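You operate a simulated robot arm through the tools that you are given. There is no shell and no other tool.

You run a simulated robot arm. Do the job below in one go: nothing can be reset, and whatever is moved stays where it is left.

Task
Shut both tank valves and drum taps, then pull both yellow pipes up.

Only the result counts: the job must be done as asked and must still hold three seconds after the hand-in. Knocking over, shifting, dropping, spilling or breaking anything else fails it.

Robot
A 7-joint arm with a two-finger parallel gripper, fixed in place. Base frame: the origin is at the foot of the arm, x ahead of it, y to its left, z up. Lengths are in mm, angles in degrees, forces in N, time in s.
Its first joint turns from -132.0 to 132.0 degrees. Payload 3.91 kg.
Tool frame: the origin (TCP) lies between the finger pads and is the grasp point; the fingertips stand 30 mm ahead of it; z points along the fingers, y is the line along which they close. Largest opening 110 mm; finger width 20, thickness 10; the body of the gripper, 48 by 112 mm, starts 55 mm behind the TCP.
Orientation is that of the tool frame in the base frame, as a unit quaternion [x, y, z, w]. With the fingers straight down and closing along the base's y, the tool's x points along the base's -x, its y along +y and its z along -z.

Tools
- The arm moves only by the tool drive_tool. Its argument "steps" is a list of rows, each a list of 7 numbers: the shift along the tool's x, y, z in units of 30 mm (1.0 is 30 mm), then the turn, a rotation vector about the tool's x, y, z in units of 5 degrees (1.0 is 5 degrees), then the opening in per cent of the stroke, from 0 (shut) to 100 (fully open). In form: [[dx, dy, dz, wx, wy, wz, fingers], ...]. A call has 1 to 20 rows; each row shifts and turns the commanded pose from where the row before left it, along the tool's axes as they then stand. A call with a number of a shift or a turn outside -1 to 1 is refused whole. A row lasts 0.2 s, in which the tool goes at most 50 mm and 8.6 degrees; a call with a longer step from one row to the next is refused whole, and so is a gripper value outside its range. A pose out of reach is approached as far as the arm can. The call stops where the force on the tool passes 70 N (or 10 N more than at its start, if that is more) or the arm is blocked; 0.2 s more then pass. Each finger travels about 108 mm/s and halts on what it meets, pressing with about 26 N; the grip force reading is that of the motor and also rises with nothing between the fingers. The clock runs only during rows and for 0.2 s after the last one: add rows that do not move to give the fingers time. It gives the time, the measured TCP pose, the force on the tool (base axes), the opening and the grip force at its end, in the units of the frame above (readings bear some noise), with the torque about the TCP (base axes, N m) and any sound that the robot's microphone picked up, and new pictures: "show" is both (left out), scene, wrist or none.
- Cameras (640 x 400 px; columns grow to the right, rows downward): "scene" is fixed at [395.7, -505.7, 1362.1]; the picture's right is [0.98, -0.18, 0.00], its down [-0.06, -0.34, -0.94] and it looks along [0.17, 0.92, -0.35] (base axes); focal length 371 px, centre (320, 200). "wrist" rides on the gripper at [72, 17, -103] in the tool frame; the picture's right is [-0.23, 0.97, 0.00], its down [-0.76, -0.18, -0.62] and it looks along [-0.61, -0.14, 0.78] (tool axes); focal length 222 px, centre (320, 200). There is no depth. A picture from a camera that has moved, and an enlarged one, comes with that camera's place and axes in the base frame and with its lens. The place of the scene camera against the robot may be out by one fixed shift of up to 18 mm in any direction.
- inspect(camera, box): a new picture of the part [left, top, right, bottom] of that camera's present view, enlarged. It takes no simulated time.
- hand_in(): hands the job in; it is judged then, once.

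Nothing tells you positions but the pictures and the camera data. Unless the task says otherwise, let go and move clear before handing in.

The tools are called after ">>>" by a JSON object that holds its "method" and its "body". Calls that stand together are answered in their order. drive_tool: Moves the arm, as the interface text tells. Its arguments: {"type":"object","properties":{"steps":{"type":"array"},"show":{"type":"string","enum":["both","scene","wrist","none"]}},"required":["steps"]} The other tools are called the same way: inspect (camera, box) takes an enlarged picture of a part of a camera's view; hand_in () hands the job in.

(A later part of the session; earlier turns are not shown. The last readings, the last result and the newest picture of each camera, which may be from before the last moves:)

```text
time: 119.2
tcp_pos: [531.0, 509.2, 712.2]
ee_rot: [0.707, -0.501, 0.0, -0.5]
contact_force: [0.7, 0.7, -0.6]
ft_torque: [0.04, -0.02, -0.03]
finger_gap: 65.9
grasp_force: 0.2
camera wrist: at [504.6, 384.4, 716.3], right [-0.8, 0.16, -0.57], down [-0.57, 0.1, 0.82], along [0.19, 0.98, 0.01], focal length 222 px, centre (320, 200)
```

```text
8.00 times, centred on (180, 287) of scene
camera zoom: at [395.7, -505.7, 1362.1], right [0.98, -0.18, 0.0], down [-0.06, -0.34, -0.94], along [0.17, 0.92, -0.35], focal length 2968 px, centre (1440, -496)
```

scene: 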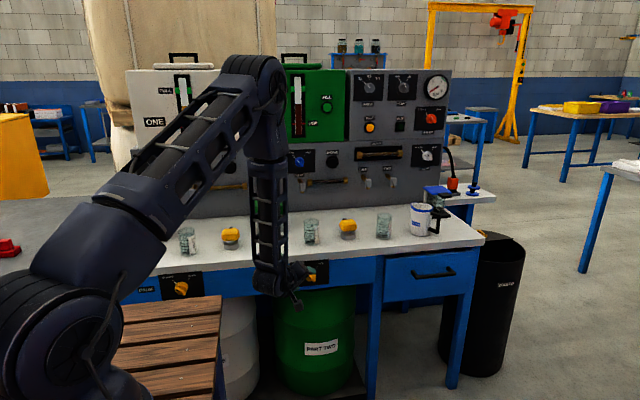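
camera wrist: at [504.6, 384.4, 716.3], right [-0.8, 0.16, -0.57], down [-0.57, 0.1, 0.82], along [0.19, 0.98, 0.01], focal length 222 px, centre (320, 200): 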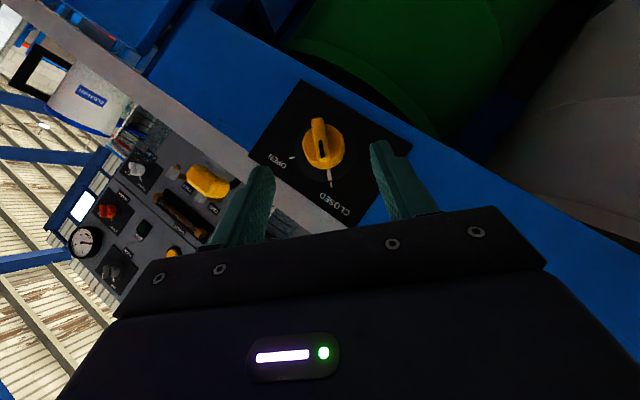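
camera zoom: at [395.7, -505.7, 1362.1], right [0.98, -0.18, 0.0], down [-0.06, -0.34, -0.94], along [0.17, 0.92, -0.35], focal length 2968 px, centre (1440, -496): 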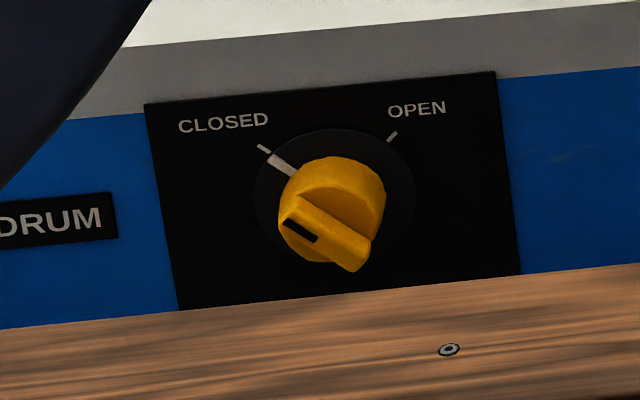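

Both taps are shut, so all four valves are closed. Now the yellow pipes: I rise and bring the tool upright in roll (45° down, closing sideways) to look at the handles.

>>> {"method": "drive_tool", "body": {"steps": [[-0.476, -0.673, -0.476, 0, 0, 0, 60], [-0.476, -0.673, -0.476, 0, 0, 0, 60], [-0.476, -0.673, -0.476, 0, 0, 0, 60], [-0.476, -0.673, -0.476, 0, 0, 0, 60], [-0.476, -0.673, -0.476, 0, 0, 0, 60], [-0.476, -0.673, -0.476, 0, 0, 0, 60], [-0.476, -0.673, -0.476, 0, 0, 0, 60], [-0.476, -0.673, -0.476, 0, 0, 0, 60], [0, 0, 0, -0.707, 0, 0.707, 60], [0, 0, 0, -0.707, 0, 0.707, 60], [0, 0, 0, -0.707, 0, 0.707, 80], [0, 0, 0, -0.707, 0, 0.707, 80], [0, 0, 0, -0.707, 0, 0.707, 100], [0, 0, 0, -0.707, 0, 0.707, 100], [0, 0, 0, -0.707, 0, 0.707, 100], [0, 0, 0, -0.707, 0, 0.707, 100], [0, 0, 0, -0.707, 0, 0.707, 100]]}}

>>> {"method": "inspect", "body": {"camera": "wrist", "box": [80, 60, 340, 220]}}

```text
time: 122.8
tcp_pos: [533.1, 509.5, 941.7]
ee_rot: [-0.653, 0.654, 0.271, 0.271]
contact_force: [-0.7, 0.1, -0.1]
ft_torque: [-0.01, -0.04, -0.02]
finger_gap: 110.1
grasp_force: 0.1
camera wrist: at [515.8, 384.3, 963.6], right [-0.97, 0.16, 0.16], down [0.18, 0.1, 0.98], along [0.14, 0.98, -0.12], focal length 222 px, centre (320, 200)
```

scene: 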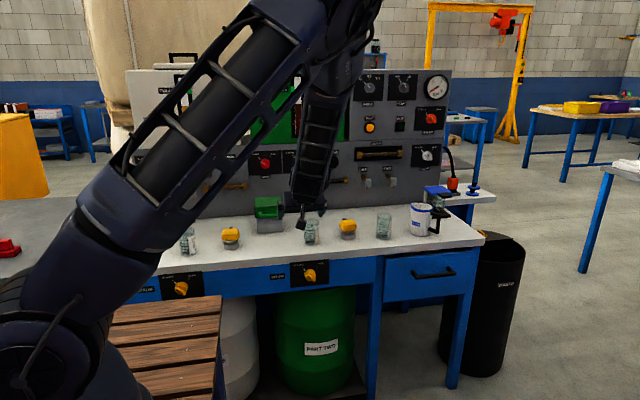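
wrist: 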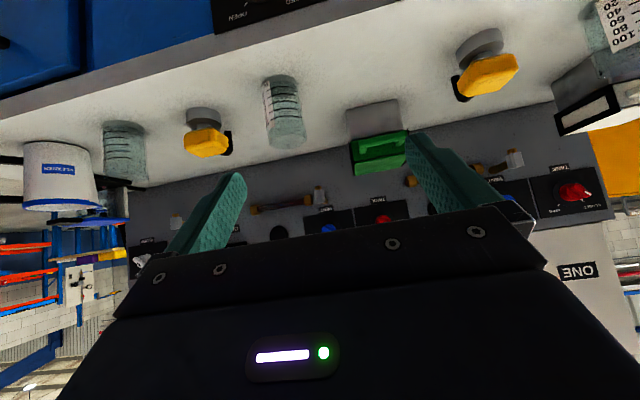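

```text
2.46 times, centred on (210, 140) of wrist
camera zoom: at [515.8, 384.3, 963.6], right [-0.97, 0.16, 0.16], down [0.18, 0.1, 0.98], along [0.14, 0.98, -0.12], focal length 547 px, centre (591, 348)
```

zoom: 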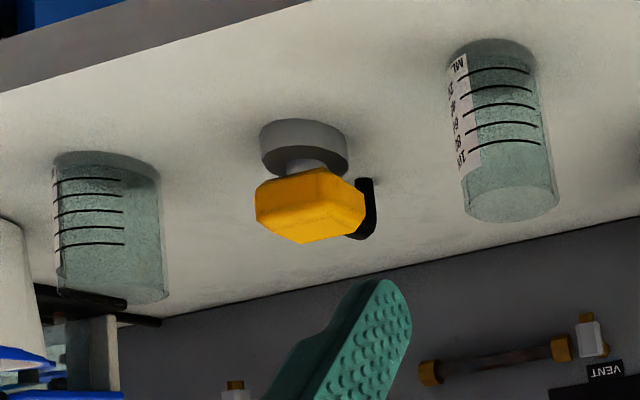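

Pipe TWO's handle is centred at about (726, 700, 798). I go to 100 mm before it along the tool's 45° direction.

>>> {"method": "drive_tool", "body": {"steps": [[-0.144, -0.804, 0.569, 0, 0, 0, 100], [-0.144, -0.804, 0.569, 0, 0, 0, 100], [-0.144, -0.804, 0.569, 0, 0, 0, 100], [-0.144, -0.804, 0.569, 0, 0, 0, 100], [-0.144, -0.804, 0.569, 0, 0, 0, 100], [-0.144, -0.804, 0.569, 0, 0, 0, 100], [-0.144, -0.804, 0.569, 0, 0, 0, 100], [-0.144, -0.804, 0.569, 0, 0, 0, 100]]}}

>>> {"method": "inspect", "body": {"camera": "wrist", "box": [180, 60, 460, 230]}}

```text
time: 124.6
tcp_pos: [724.7, 628.8, 868.6]
ee_rot: [-0.652, 0.654, 0.271, 0.272]
contact_force: [0.7, -0.1, 0.0]
ft_torque: [-0.03, 0.0, -0.01]
finger_gap: 110.2
grasp_force: 0.0
camera wrist: at [707.5, 504.8, 891.0], right [-0.97, 0.16, 0.16], down [0.18, 0.1, 0.98], along [0.14, 0.98, -0.12], focal length 222 px, centre (320, 200)
```

scene: 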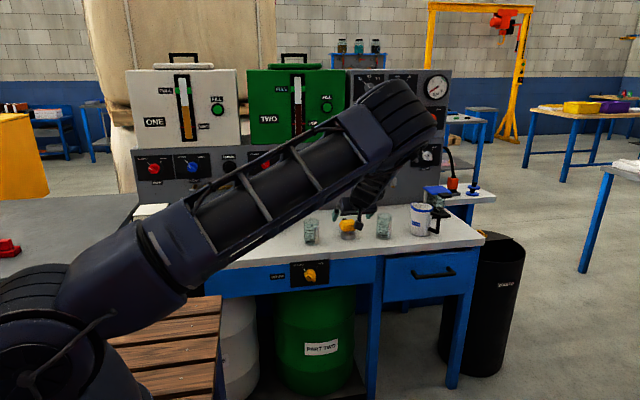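
wrist: 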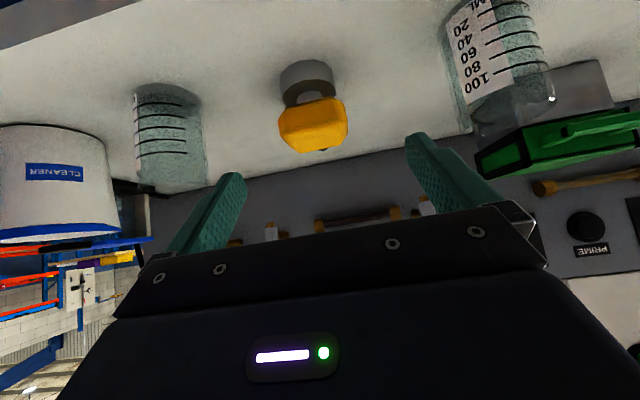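

```text
2.29 times, centred on (320, 145) of wrist
camera zoom: at [707.5, 504.8, 891.0], right [-0.97, 0.16, 0.16], down [0.18, 0.1, 0.98], along [0.14, 0.98, -0.12], focal length 508 px, centre (320, 326)
```

zoom: 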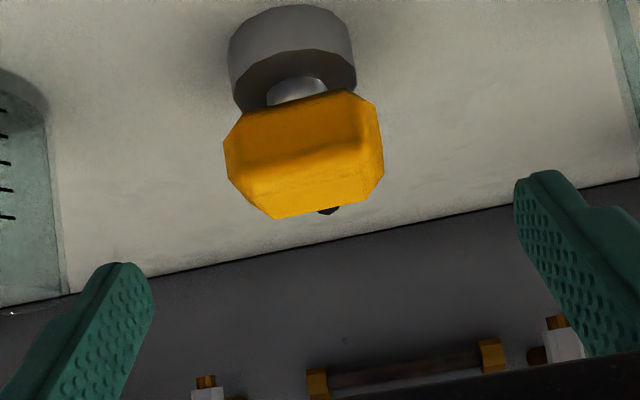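

Handle centre is at about x=730, so I shift 5.5 mm right and go in so the fingers straddle the block's ends.

>>> {"method": "drive_tool", "body": {"steps": [[0, -0.183, 0.3, 0, 0, 0, 100], [0, 0, 0.5, 0, 0, 0, 100], [0, 0, 0.5, 0, 0, 0, 100], [0, 0, 0.5, 0, 0, 0, 100], [0, 0, 0.3, 0, 0, 0, 100]]}}

>>> {"method": "inspect", "body": {"camera": "wrist", "box": [180, 60, 460, 230]}}

>>> {"method": "inspect", "body": {"camera": "scene", "box": [300, 190, 400, 250]}}

```text
time: 125.8
tcp_pos: [730.8, 674.2, 823.1]
ee_rot: [-0.652, 0.654, 0.271, 0.271]
contact_force: [-0.7, -0.2, -0.1]
ft_torque: [-0.02, -0.01, 0.03]
finger_gap: 110.1
grasp_force: 0.1
camera wrist: at [714.4, 550.5, 845.0], right [-0.97, 0.16, 0.16], down [0.18, 0.1, 0.98], along [0.14, 0.98, -0.12], focal length 222 px, centre (320, 200)
```

scene: 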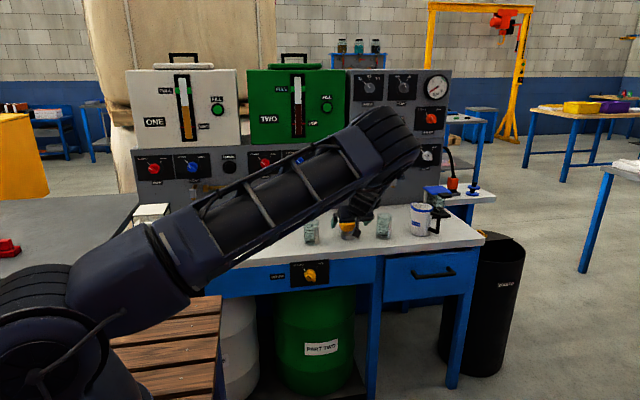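
wrist: 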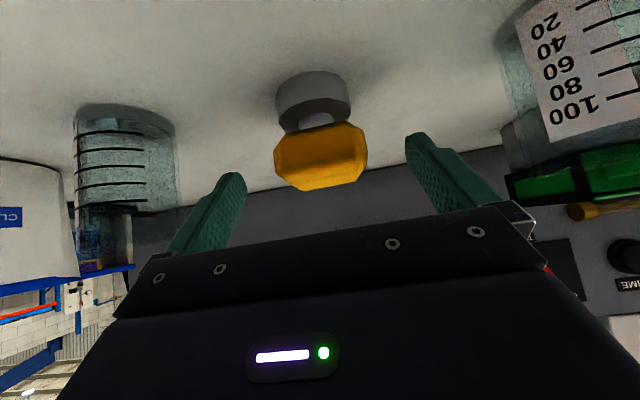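

```text
2.29 times, centred on (320, 145) of wrist
camera zoom: at [714.4, 550.5, 845.0], right [-0.97, 0.16, 0.16], down [0.18, 0.1, 0.98], along [0.14, 0.98, -0.12], focal length 508 px, centre (320, 326)
```

zoom: 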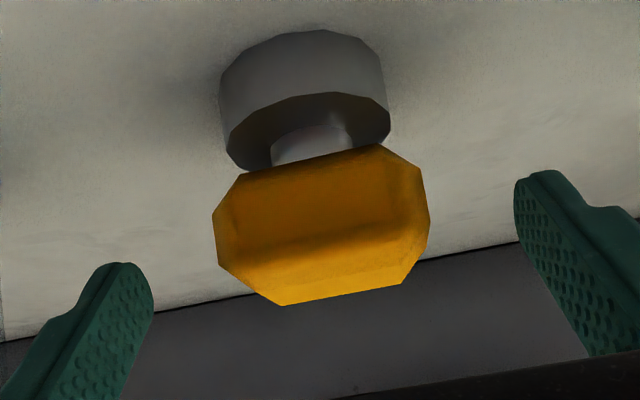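

```text
6.40 times, centred on (350, 220) of scene
camera zoom: at [395.7, -505.7, 1362.1], right [0.98, -0.18, 0.0], down [-0.06, -0.34, -0.94], along [0.17, 0.92, -0.35], focal length 2375 px, centre (128, 72)
```

zoom: 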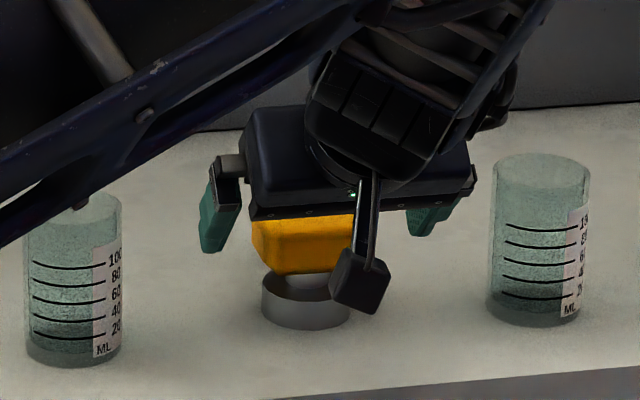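

>>> {"method": "drive_tool", "body": {"steps": [[0, 0, 0.4, 0, 0, 0, 100], [0, 0, 0.35, 0, 0, 0, 100], [0, 0, 0.19, 0, 0, 0, 100], [0, 0, 0, 0, 0, 0, 80], [0, 0, 0, 0, 0, 0, 40], [0, 0, 0, 0, 0, 0, 0], [0, 0, 0, 0, 0, 0, 0], [0, 0, 0, 0, 0, 0, 0]]}}

>>> {"method": "inspect", "body": {"camera": "wrist", "box": [180, 60, 460, 230]}}

>>> {"method": "inspect", "body": {"camera": "scene", "box": [300, 190, 400, 250]}}

```text
time: 127.6
tcp_pos: [730.1, 695.2, 801.6]
ee_rot: [0.654, -0.653, -0.271, -0.269]
contact_force: [-32.1, -5.8, -0.9]
ft_torque: [-0.46, -0.28, -0.58]
finger_gap: 60.2
grasp_force: 45.1
camera wrist: at [713.3, 570.1, 825.8], right [-0.97, 0.16, 0.16], down [0.18, 0.1, 0.98], along [0.14, 0.98, -0.13], focal length 222 px, centre (320, 200)
```

scene: 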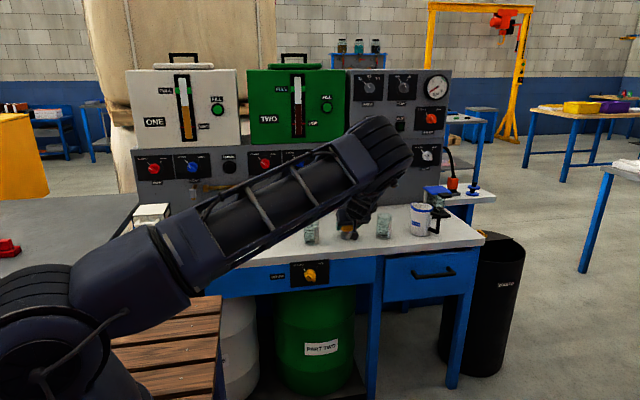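
wrist: 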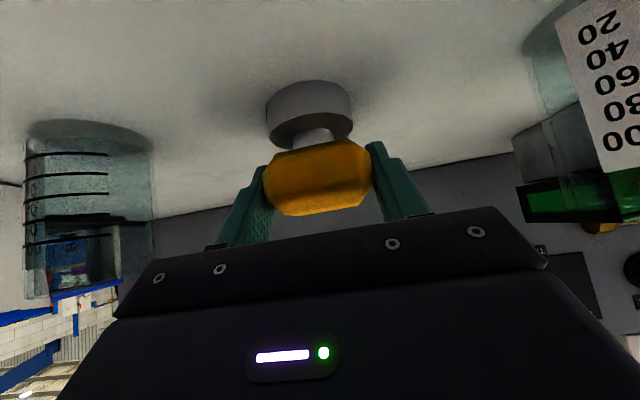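

```text
2.29 times, centred on (320, 145) of wrist
camera zoom: at [713.3, 570.1, 825.8], right [-0.97, 0.16, 0.16], down [0.18, 0.1, 0.98], along [0.14, 0.98, -0.13], focal length 508 px, centre (320, 326)
```

zoom: 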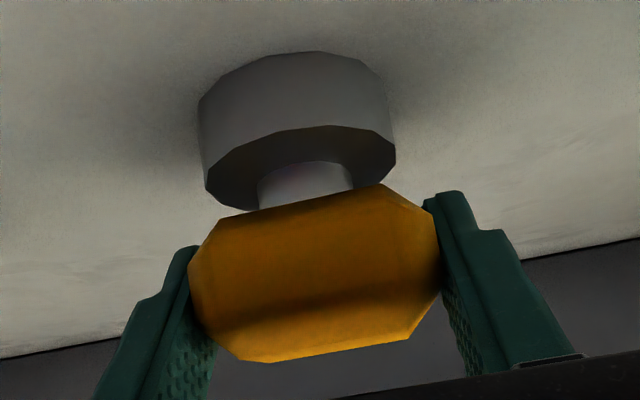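

```text
6.40 times, centred on (350, 220) of scene
camera zoom: at [395.7, -505.7, 1362.1], right [0.98, -0.18, 0.0], down [-0.06, -0.34, -0.94], along [0.17, 0.92, -0.35], focal length 2375 px, centre (128, 72)
```

zoom: 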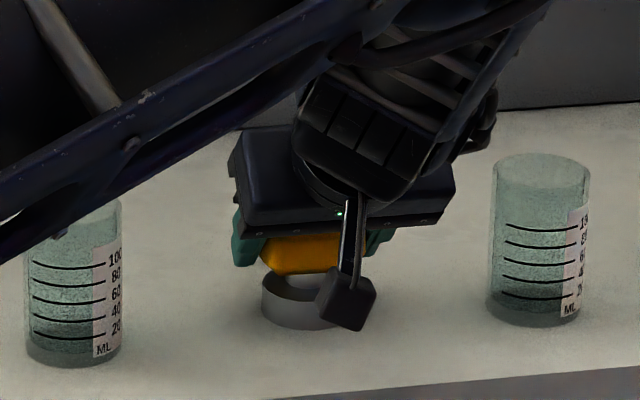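

Gripped (gap 60 mm) with a sideways force of 32 N; I ease the tool 1.5 mm left and then lift a little to feel the pipe.

>>> {"method": "drive_tool", "body": {"steps": [[0, 0.05, 0, 0, 0, 0, 0], [0, 0, 0, 0, 0, 0, 0], [-0.18, 0, -0.18, 0, 0, 0, 0], [-0.18, 0, -0.18, 0, 0, 0, 0]], "show": "wrist"}}

```text
time: 128.6
tcp_pos: [730.1, 694.4, 819.8]
ee_rot: [-0.653, 0.654, 0.27, 0.271]
contact_force: [-12.4, 21.5, -2.7]
ft_torque: [-0.88, 0.92, 1.2]
finger_gap: 60.3
grasp_force: 44.8
camera wrist: at [713.0, 570.0, 841.7], right [-0.97, 0.16, 0.16], down [0.18, 0.1, 0.98], along [0.14, 0.98, -0.12], focal length 222 px, centre (320, 200)
```

wrist: 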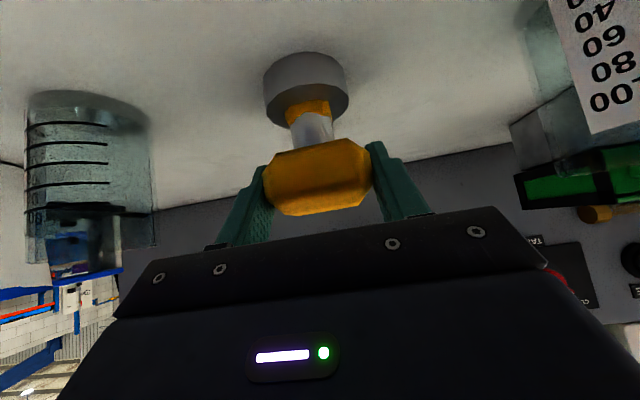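

The handle rises and the yellow pipe shows beneath. I keep pulling straight up and watch the force.

>>> {"method": "drive_tool", "body": {"steps": [[-0.236, 0, -0.236, 0, 0, 0, 0], [-0.236, 0, -0.236, 0, 0, 0, 0], [-0.236, 0, -0.236, 0, 0, 0, 0], [-0.236, 0, -0.236, 0, 0, 0, 0], [-0.236, 0, -0.236, 0, 0, 0, 0], [-0.236, 0, -0.236, 0, 0, 0, 0], [-0.236, 0, -0.236, 0, 0, 0, 0], [-0.236, 0, -0.236, 0, 0, 0, 0]]}}

```text
time: 130.4
tcp_pos: [729.3, 693.3, 892.8]
ee_rot: [-0.654, 0.655, 0.268, 0.267]
contact_force: [-20.3, 1.6, -36.7]
ft_torque: [-0.22, -1.47, -0.84]
finger_gap: 60.3
grasp_force: 45.6
camera wrist: at [713.3, 567.7, 916.8], right [-0.97, 0.16, 0.16], down [0.18, 0.11, 0.98], along [0.14, 0.98, -0.13], focal length 222 px, centre (320, 200)
```

scene: 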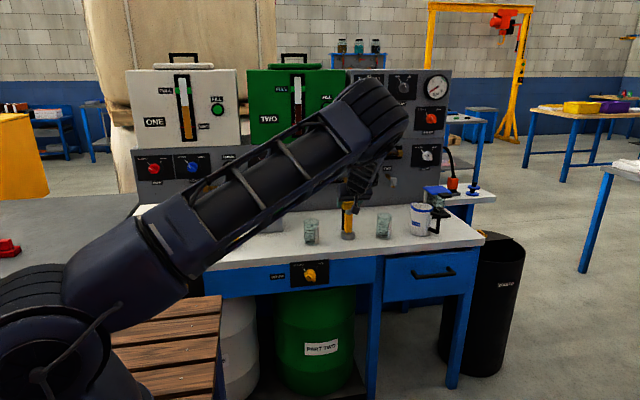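
wrist: 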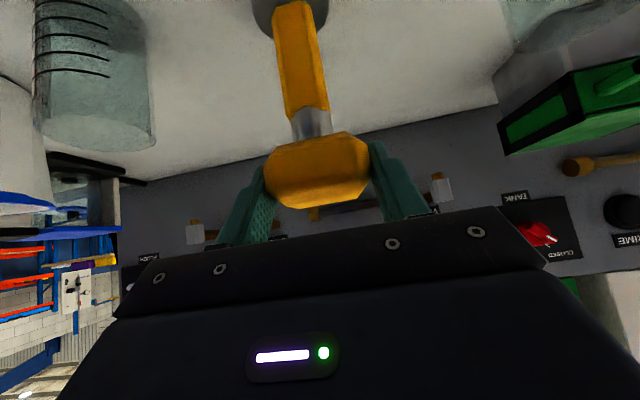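

>>> {"method": "inspect", "body": {"camera": "wrist", "box": [180, 0, 460, 230]}}

>>> {"method": "inspect", "body": {"camera": "scene", "box": [300, 150, 400, 250]}}

>>> {"method": "drive_tool", "body": {"steps": [[-0.12, 0, -0.12, 0, 0, 0, 0], [0, 0, 0, 0, 0, 0, 0]], "show": "wrist"}}

>>> {"method": "inspect", "body": {"camera": "wrist", "box": [180, 0, 460, 230]}}

```text
1.74 times, centred on (320, 115) of wrist
camera zoom: at [713.3, 567.7, 916.8], right [-0.97, 0.16, 0.16], down [0.18, 0.11, 0.98], along [0.14, 0.98, -0.13], focal length 386 px, centre (320, 348)
```

zoom: 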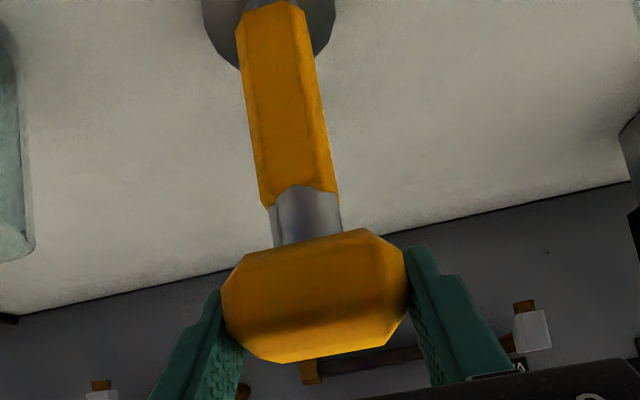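

```text
4.00 times, centred on (350, 200) of scene
camera zoom: at [395.7, -505.7, 1362.1], right [0.98, -0.18, 0.0], down [-0.06, -0.34, -0.94], along [0.17, 0.92, -0.35], focal length 1484 px, centre (200, 200)
```

zoom: 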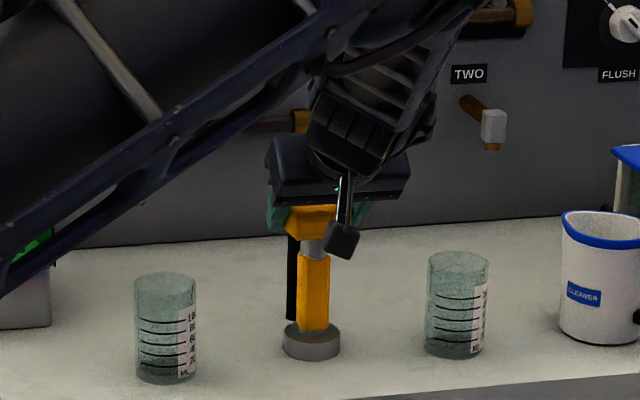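

```text
time: 131.0
tcp_pos: [729.9, 693.6, 901.9]
ee_rot: [-0.653, 0.654, 0.27, 0.27]
contact_force: [-24.4, -12.2, -36.0]
ft_torque: [-0.62, -1.1, 0.24]
finger_gap: 60.1
grasp_force: 45.4
camera wrist: at [713.2, 569.0, 925.2], right [-0.97, 0.16, 0.16], down [0.18, 0.1, 0.98], along [0.14, 0.98, -0.13], focal length 222 px, centre (320, 200)
```

wrist: 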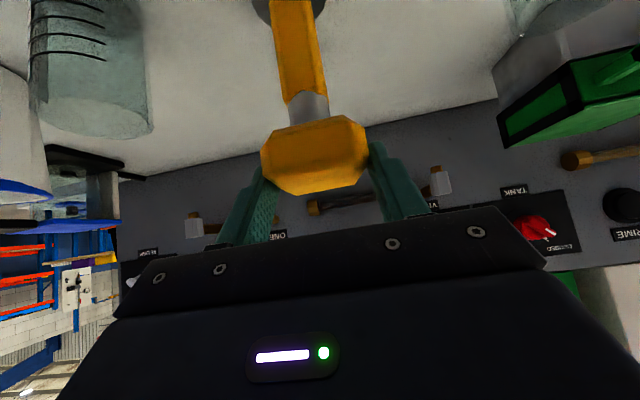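

```text
1.74 times, centred on (320, 115) of wrist
camera zoom: at [713.2, 569.0, 925.2], right [-0.97, 0.16, 0.16], down [0.18, 0.1, 0.98], along [0.14, 0.98, -0.13], focal length 386 px, centre (320, 348)
```

zoom: 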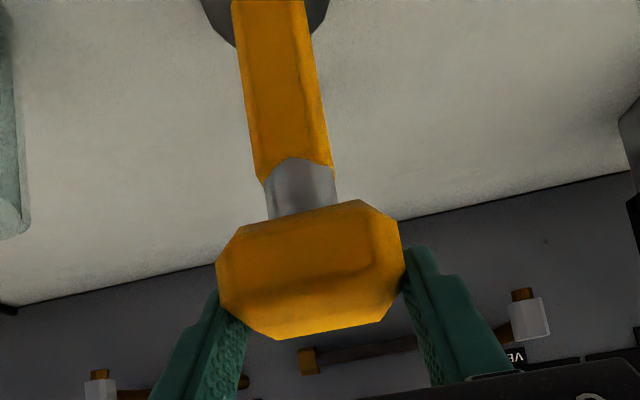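

The handle stopped at about z≈880 (some 80 mm up) and the fingers began to slip: that looks like the upper stop. I ease off the pull, let go and watch whether it stays.

>>> {"method": "drive_tool", "body": {"steps": [[0.07, 0.03, 0.07, 0, 0, 0, 0], [0, 0, 0, 0, 0, 0, 0]], "show": "none"}}

>>> {"method": "drive_tool", "body": {"steps": [[0, 0, 0, 0, 0, 0, 60], [0, 0, 0, 0, 0, 0, 80], [0, 0, 0, 0, 0, 0, 100], [0, 0, 0, 0, 0, 0, 100], [0, 0, 0, 0, 0, 0, 100]], "show": "both"}}

>>> {"method": "inspect", "body": {"camera": "wrist", "box": [180, 0, 460, 230]}}

```text
time: 131.6
tcp_pos: [729.8, 693.4, 903.3]
ee_rot: [-0.652, 0.654, 0.27, 0.271]
contact_force: [-22.2, -24.9, -12.9]
ft_torque: [-1.07, 0.69, 1.2]
finger_gap: 59.6
grasp_force: 44.6
```

```text
time: 132.8
tcp_pos: [730.0, 694.5, 901.1]
ee_rot: [-0.653, 0.654, 0.27, 0.271]
contact_force: [-0.1, -0.2, -0.1]
ft_torque: [0.02, 0.0, 0.03]
finger_gap: 110.0
grasp_force: 0.1
camera wrist: at [712.9, 569.4, 924.0], right [-0.97, 0.16, 0.16], down [0.18, 0.1, 0.98], along [0.14, 0.98, -0.12], focal length 222 px, centre (320, 200)
```

scene: 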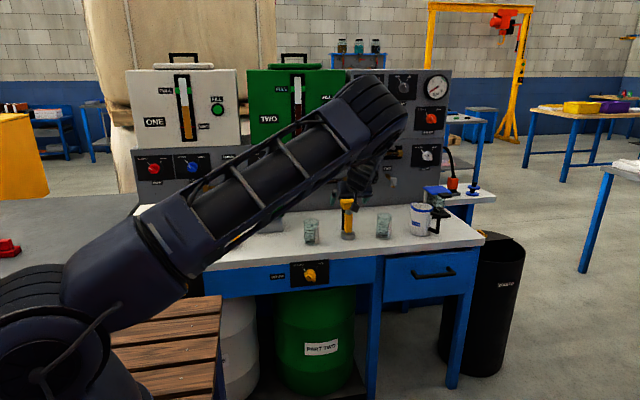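
wrist: 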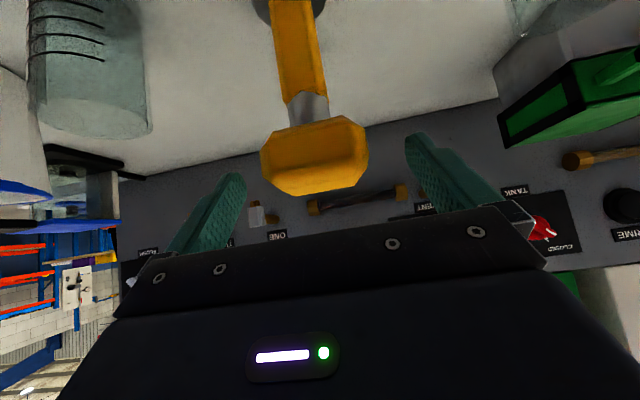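

```text
1.74 times, centred on (320, 115) of wrist
camera zoom: at [712.9, 569.4, 924.0], right [-0.97, 0.16, 0.16], down [0.18, 0.1, 0.98], along [0.14, 0.98, -0.12], focal length 386 px, centre (320, 348)
```

zoom: 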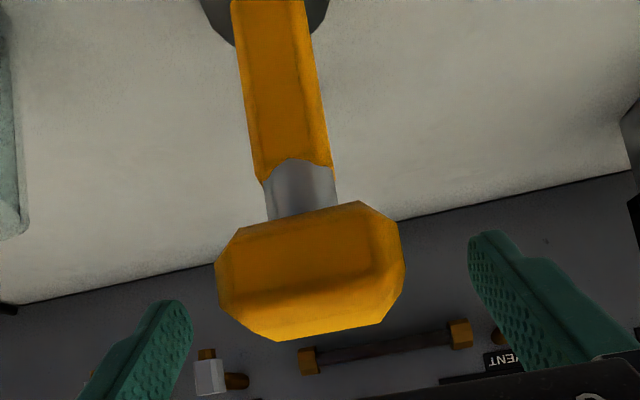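

Pipe TWO stays up by itself. I back off and move over to pipe ONE at about (311, 700, 798).

>>> {"method": "drive_tool", "body": {"steps": [[0, 0, -0.5, 0, 0, 0, 100], [0, 0, -0.8, 0, 0, 0, 100], [0, 0, -0.8, 0, 0, 0, 100], [0, 0, -0.8, 0, 0, 0, 100], [0, 0, -0.5, 0, 0, 0, 100], [0, 0.9, 0, 0, 0, 0, 100], [0, 0.9, 0, 0, 0, 0, 100], [0, 0.9, 0, 0, 0, 0, 100], [0, 0.9, 0, 0, 0, 0, 100], [0, 0.9, 0, 0, 0, 0, 100], [0, 0.9, 0, 0, 0, 0, 100], [0, 0.9, 0, 0, 0, 0, 100], [0, 0.9, 0, 0, 0, 0, 100]], "show": "scene"}}

>>> {"method": "inspect", "body": {"camera": "scene", "box": [300, 150, 400, 250]}}

>>> {"method": "drive_tool", "body": {"steps": [[0, 0.9, 0, 0, 0, 0, 100], [0, 0.9, 0, 0, 0, 0, 100], [0, 0.9, 0, 0, 0, 0, 100], [0, 0.9, 0, 0, 0, 0, 100], [0, 0.9, 0, 0, 0, 0, 100], [0, 0.9, 0, 0, 0, 0, 100], [0, 0.9, 0, 0, 0, 0, 100], [0, 0.5, 0, 0, 0, 0, 100]], "show": "both"}}

```text
time: 135.6
tcp_pos: [513.9, 621.4, 972.1]
ee_rot: [-0.653, 0.654, 0.271, 0.271]
contact_force: [0.9, 0.1, 0.7]
ft_torque: [0.04, 0.06, 0.05]
finger_gap: 110.0
grasp_force: 0.0
```

scene: 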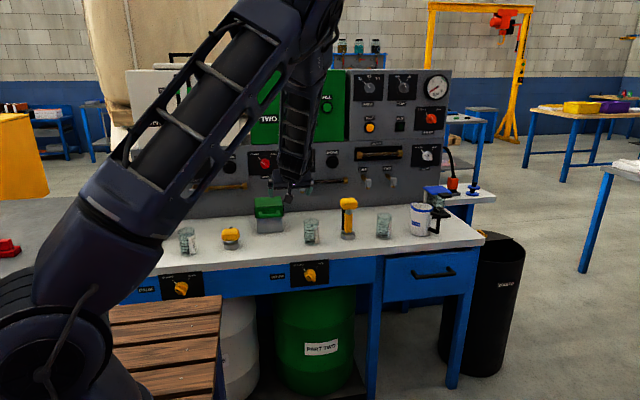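

```text
4.00 times, centred on (350, 200) of scene
camera zoom: at [395.7, -505.7, 1362.1], right [0.98, -0.18, 0.0], down [-0.06, -0.34, -0.94], along [0.17, 0.92, -0.35], focal length 1484 px, centre (200, 200)
```

zoom: 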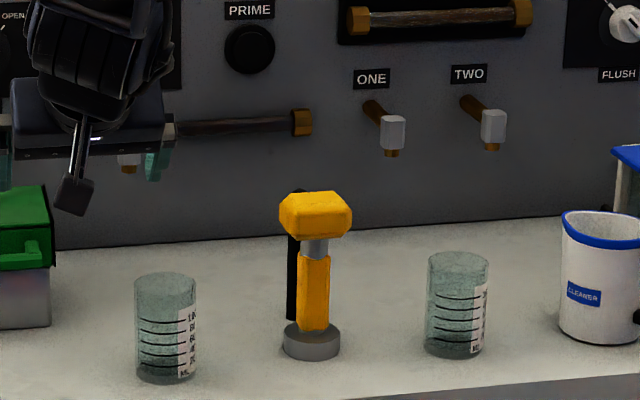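

```text
time: 137.4
tcp_pos: [308.4, 622.8, 972.0]
ee_rot: [-0.653, 0.654, 0.27, 0.271]
contact_force: [1.2, 1.4, 0.0]
ft_torque: [0.03, 0.04, 0.0]
finger_gap: 109.9
grasp_force: 0.1
camera wrist: at [291.2, 499.1, 995.0], right [-0.97, 0.16, 0.16], down [0.18, 0.1, 0.98], along [0.14, 0.98, -0.12], focal length 222 px, centre (320, 200)
```

scene: 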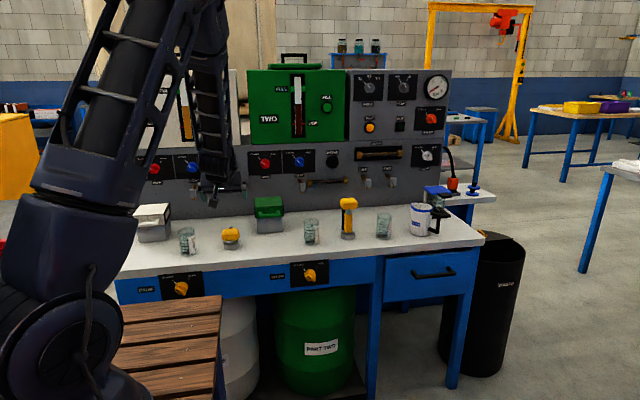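
wrist: 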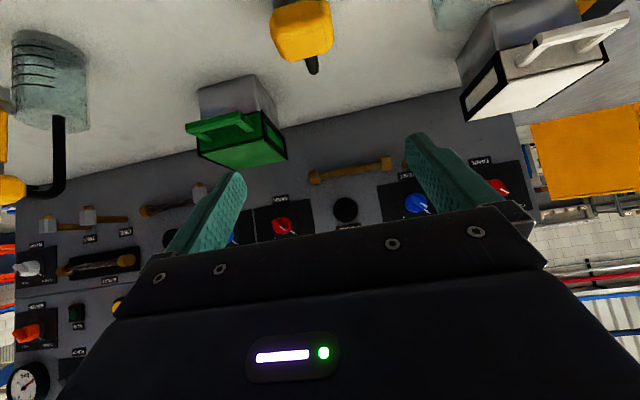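

Pipe TWO stands up on its own. I descend towards pipe ONE's handle.

>>> {"method": "drive_tool", "body": {"steps": [[0.461, -0.019, 0.519, 0, 0, 0, 100], [0.461, -0.019, 0.519, 0, 0, 0, 100], [0.461, -0.019, 0.519, 0, 0, 0, 100], [0.461, -0.019, 0.519, 0, 0, 0, 100], [0.461, -0.019, 0.519, 0, 0, 0, 100]]}}

>>> {"method": "inspect", "body": {"camera": "wrist", "box": [180, 60, 460, 230]}}

```text
time: 138.6
tcp_pos: [313.1, 627.6, 870.0]
ee_rot: [-0.652, 0.654, 0.27, 0.271]
contact_force: [0.4, 1.0, -0.5]
ft_torque: [0.0, 0.0, 0.01]
finger_gap: 109.9
grasp_force: 0.0
camera wrist: at [295.3, 504.1, 892.2], right [-0.97, 0.16, 0.16], down [0.18, 0.1, 0.98], along [0.14, 0.98, -0.12], focal length 222 px, centre (320, 200)
```

scene: 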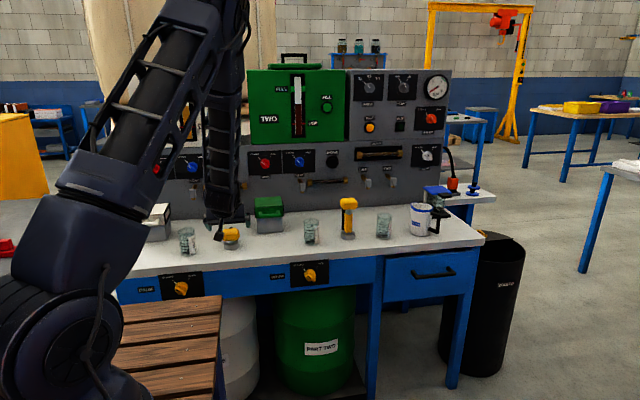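
wrist: 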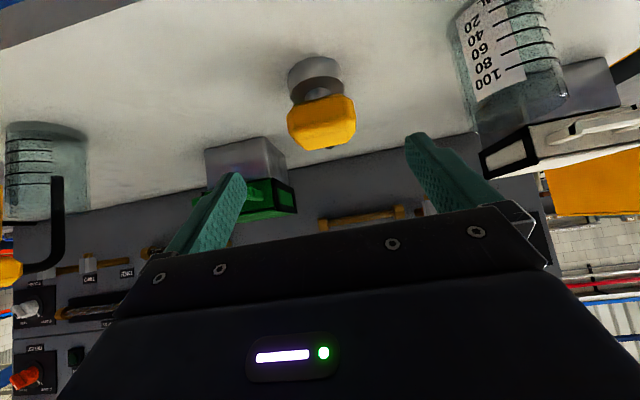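

```text
2.29 times, centred on (320, 145) of wrist
camera zoom: at [295.3, 504.1, 892.2], right [-0.97, 0.16, 0.16], down [0.18, 0.1, 0.98], along [0.14, 0.98, -0.12], focal length 508 px, centre (320, 326)
```

zoom: 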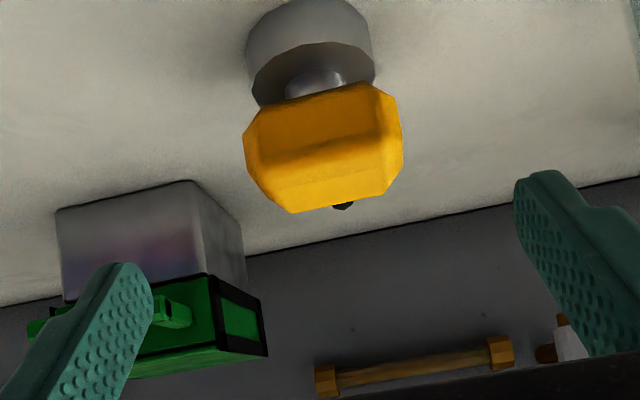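

Handle ONE is centred at about (309, 700, 797); the green tray is clear behind. I shift 3 mm and go in.

>>> {"method": "drive_tool", "body": {"steps": [[0, 0.11, 0.4, 0, 0, 0, 100], [0, 0, 0.5, 0, 0, 0, 100], [0, 0, 0.5, 0, 0, 0, 100], [0, 0, 0.5, 0, 0, 0, 100], [0, 0, 0.4, 0, 0, 0, 100], [0, 0, 0.4, 0, 0, 0, 100], [0, 0, 0.4, 0, 0, 0, 100]]}}

>>> {"method": "inspect", "body": {"camera": "wrist", "box": [180, 60, 460, 230]}}

```text
time: 140.2
tcp_pos: [309.9, 694.5, 802.7]
ee_rot: [-0.652, 0.654, 0.271, 0.271]
contact_force: [-1.3, -0.2, 0.0]
ft_torque: [0.02, -0.01, 0.0]
finger_gap: 109.9
grasp_force: 0.0
camera wrist: at [291.8, 570.3, 826.0], right [-0.97, 0.16, 0.16], down [0.18, 0.1, 0.98], along [0.14, 0.98, -0.12], focal length 222 px, centre (320, 200)
```

scene: 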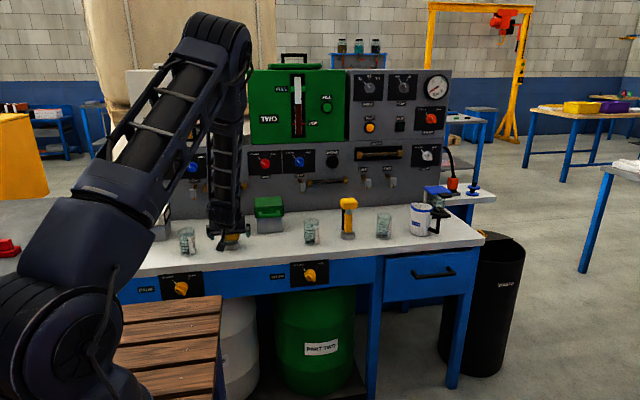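
wrist: 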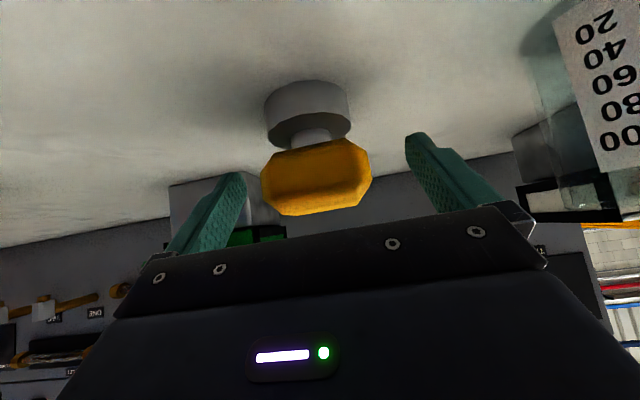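

```text
2.29 times, centred on (320, 145) of wrist
camera zoom: at [291.8, 570.3, 826.0], right [-0.97, 0.16, 0.16], down [0.18, 0.1, 0.98], along [0.14, 0.98, -0.12], focal length 508 px, centre (320, 326)
```

zoom: 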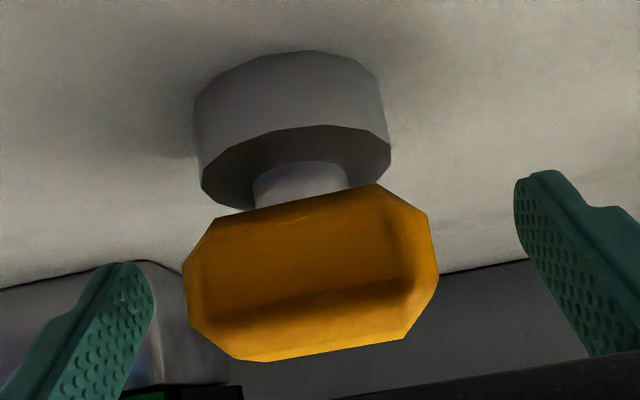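

>>> {"method": "drive_tool", "body": {"steps": [[0, 0, 0, 0, 0, 0, 80], [0, 0, 0, 0, 0, 0, 40], [0, 0, 0, 0, 0, 0, 0], [0, 0, 0, 0, 0, 0, 0], [0, 0, 0, 0, 0, 0, 0]], "show": "wrist"}}

```text
time: 141.4
tcp_pos: [310.2, 695.1, 803.7]
ee_rot: [-0.652, 0.655, 0.269, 0.272]
contact_force: [17.6, 3.7, -0.8]
ft_torque: [-0.07, 0.66, 1.36]
finger_gap: 59.9
grasp_force: 45.4
camera wrist: at [292.9, 570.4, 826.0], right [-0.97, 0.16, 0.16], down [0.18, 0.1, 0.98], along [0.14, 0.98, -0.12], focal length 222 px, centre (320, 200)
```

wrist: 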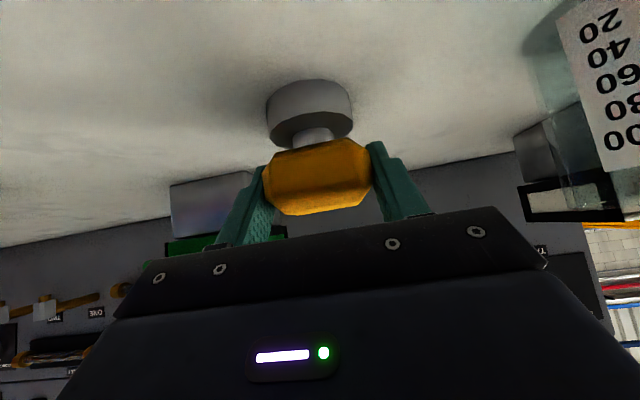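

Gripped. I ease 1 mm and pull straight up.

>>> {"method": "drive_tool", "body": {"steps": [[0, -0.03, 0, 0, 0, 0, 0], [-0.236, 0, -0.236, 0, 0, 0, 0], [-0.236, 0, -0.236, 0, 0, 0, 0], [-0.236, 0, -0.236, 0, 0, 0, 0], [-0.236, 0, -0.236, 0, 0, 0, 0], [-0.236, 0, -0.236, 0, 0, 0, 0], [-0.236, 0, -0.236, 0, 0, 0, 0], [0, 0, 0, 0, 0, 0, 0]]}}

>>> {"method": "drive_tool", "body": {"steps": [[-0.236, 0, -0.236, 0, 0, 0, 0], [-0.236, 0, -0.236, 0, 0, 0, 0], [-0.2, 0, -0.2, 0, 0, 0, 0], [0, 0, 0, 0, 0, 0, 0]]}}

>>> {"method": "inspect", "body": {"camera": "wrist", "box": [180, 0, 460, 230]}}

```text
time: 143.2
tcp_pos: [309.9, 695.1, 863.2]
ee_rot: [-0.653, 0.653, 0.271, 0.271]
contact_force: [8.5, -1.2, 5.0]
ft_torque: [-1.38, 0.79, 1.03]
finger_gap: 60.1
grasp_force: 45.0
camera wrist: at [293.1, 570.3, 886.1], right [-0.97, 0.16, 0.16], down [0.18, 0.1, 0.98], along [0.14, 0.98, -0.12], focal length 222 px, centre (320, 200)
```

scene: 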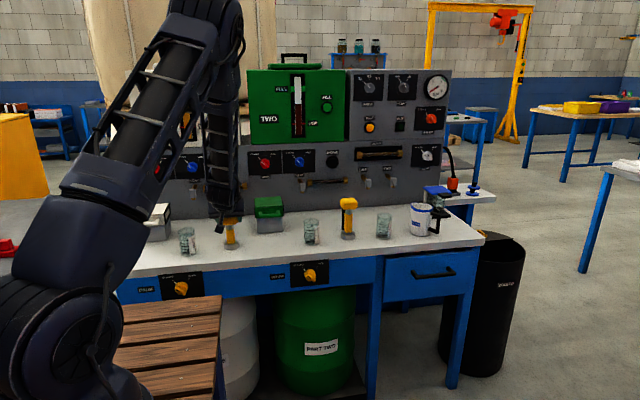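
wrist: 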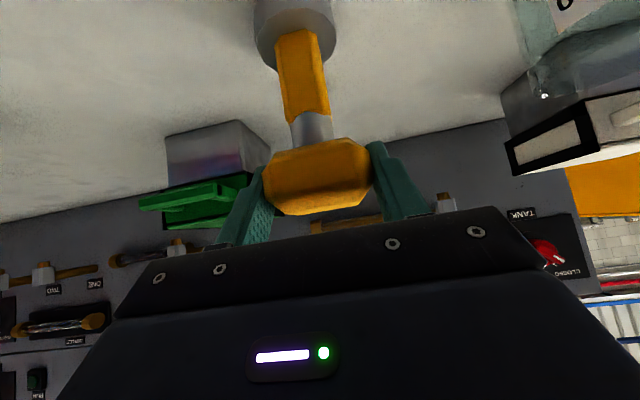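

```text
time: 144.2
tcp_pos: [309.7, 695.0, 888.5]
ee_rot: [-0.653, 0.655, 0.269, 0.269]
contact_force: [4.5, 15.6, -33.0]
ft_torque: [0.03, -0.22, 0.55]
finger_gap: 60.2
grasp_force: 45.2
camera wrist: at [293.1, 570.2, 912.0], right [-0.97, 0.16, 0.16], down [0.18, 0.1, 0.98], along [0.14, 0.98, -0.13], focal length 222 px, centre (320, 200)
```

scene: 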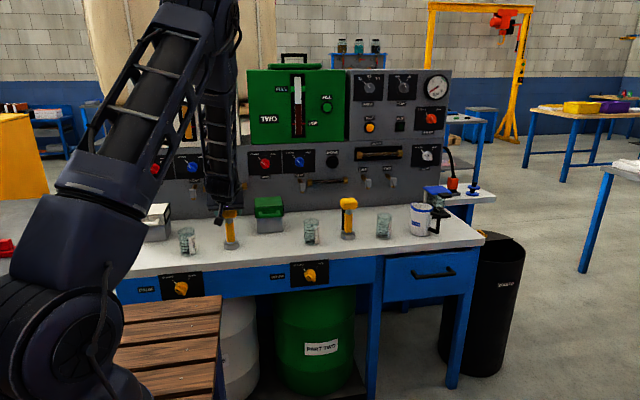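
wrist: 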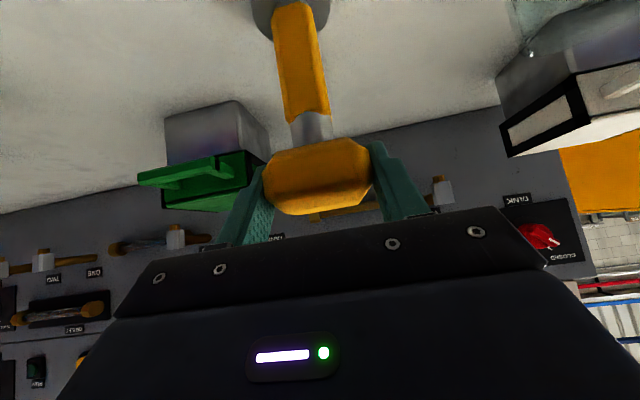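

```text
1.74 times, centred on (320, 115) of wrist
camera zoom: at [293.1, 570.2, 912.0], right [-0.97, 0.16, 0.16], down [0.18, 0.1, 0.98], along [0.14, 0.98, -0.13], focal length 386 px, centre (320, 348)
```

zoom: 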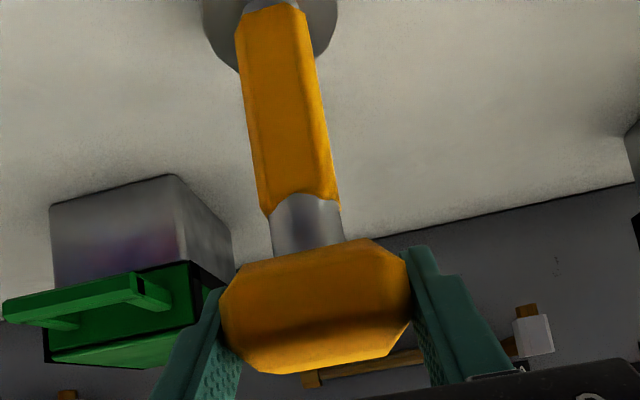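

>>> {"method": "drive_tool", "body": {"steps": [[-0.14, 0, -0.14, 0, 0, 0, 0], [0, 0, 0, 0, 0, 0, 0]], "show": "none"}}

>>> {"method": "inspect", "body": {"camera": "wrist", "box": [180, 0, 460, 230]}}

```text
time: 144.8
tcp_pos: [310.0, 693.8, 894.6]
ee_rot: [0.654, -0.654, -0.27, -0.268]
contact_force: [-1.6, -7.3, -36.0]
ft_torque: [-0.31, -0.1, 0.43]
finger_gap: 59.7
grasp_force: 45.3
```

```text
1.74 times, centred on (320, 115) of wrist
camera zoom: at [293.1, 569.3, 918.4], right [-0.97, 0.16, 0.16], down [0.18, 0.1, 0.98], along [0.14, 0.98, -0.13], focal length 386 px, centre (320, 348)
```

zoom: 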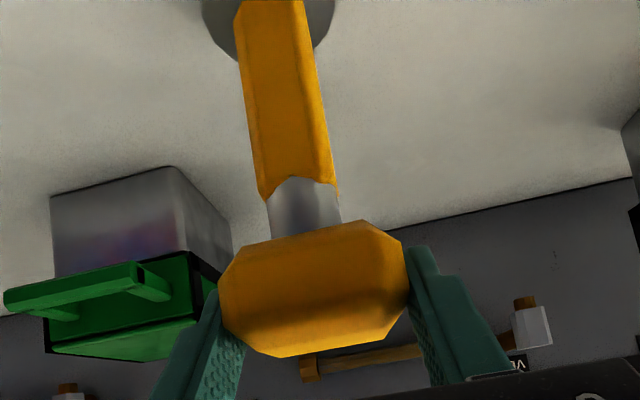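

Same stop height (≈880) and the fingers slip at 36 N: fully up. I ease off, let go and watch.

>>> {"method": "drive_tool", "body": {"steps": [[0.05, 0, 0.05, 0, 0, 0, 0], [0, 0, 0, 0, 0, 0, 0], [0, 0, 0, 0, 0, 0, 60], [0, 0, 0, 0, 0, 0, 80], [0, 0, 0, 0, 0, 0, 100], [0, 0, 0, 0, 0, 0, 100]], "show": "wrist"}}

>>> {"method": "drive_tool", "body": {"steps": [[0, 0, -0.5, 0, 0, 0, 100], [0, 0, -0.8, 0, 0, 0, 100], [0, 0, -0.8, 0, 0, 0, 100], [0, 0, -0.8, 0, 0, 0, 100], [0, 0, -0.8, 0, 0, 0, 100], [0, 0, -0.8, 0, 0, 0, 100], [0, 0, -0.8, 0, 0, 0, 100]], "show": "both"}}

>>> {"method": "inspect", "body": {"camera": "scene", "box": [200, 170, 400, 295]}}

```text
time: 146.2
tcp_pos: [311.1, 694.9, 893.8]
ee_rot: [-0.653, 0.654, 0.271, 0.271]
contact_force: [-0.3, 0.6, -0.5]
ft_torque: [-0.01, 0.0, 0.01]
finger_gap: 110.1
grasp_force: 0.1
camera wrist: at [293.6, 570.3, 918.4], right [-0.97, 0.16, 0.16], down [0.18, 0.1, 0.98], along [0.14, 0.98, -0.12], focal length 222 px, centre (320, 200)
```

wrist: 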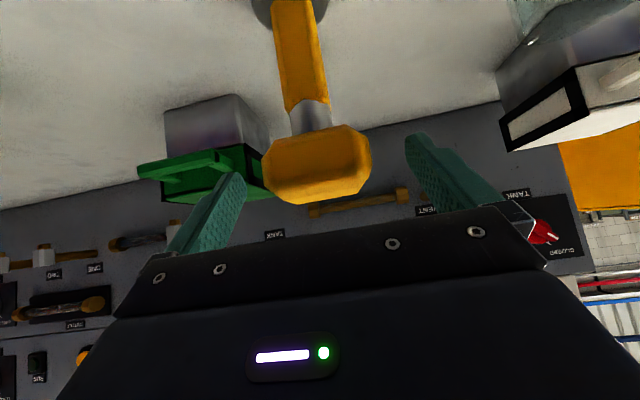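

```text
time: 147.8
tcp_pos: [309.6, 582.7, 1009.0]
ee_rot: [0.654, -0.653, -0.271, -0.27]
contact_force: [-0.3, 0.6, -0.8]
ft_torque: [0.01, 0.02, 0.02]
finger_gap: 110.1
grasp_force: 0.1
camera wrist: at [292.3, 458.0, 1031.9], right [-0.97, 0.16, 0.16], down [0.18, 0.1, 0.98], along [0.14, 0.98, -0.13], focal length 222 px, centre (320, 200)
```

scene: 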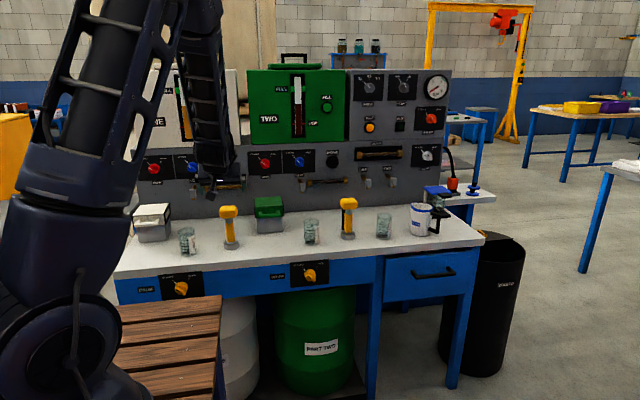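
wrist: 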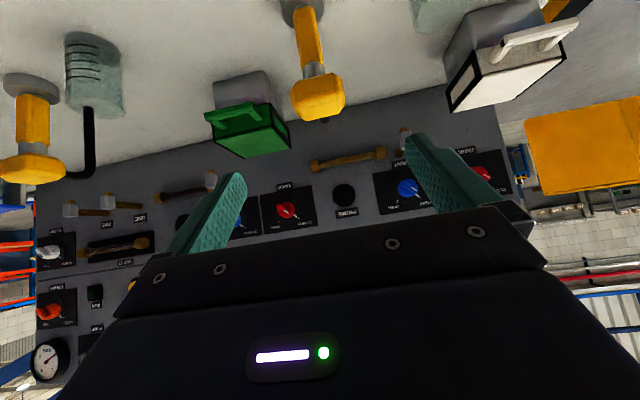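

```text
3.20 times, centred on (300, 232) of scene
camera zoom: at [395.7, -505.7, 1362.1], right [0.98, -0.18, 0.0], down [-0.06, -0.34, -0.94], along [0.17, 0.92, -0.35], focal length 1187 px, centre (384, 96)
```

zoom: 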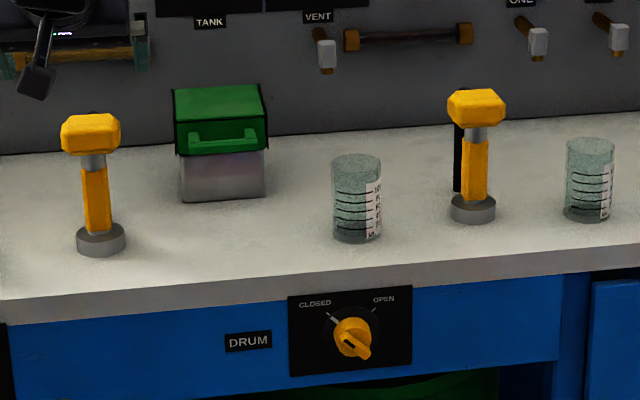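

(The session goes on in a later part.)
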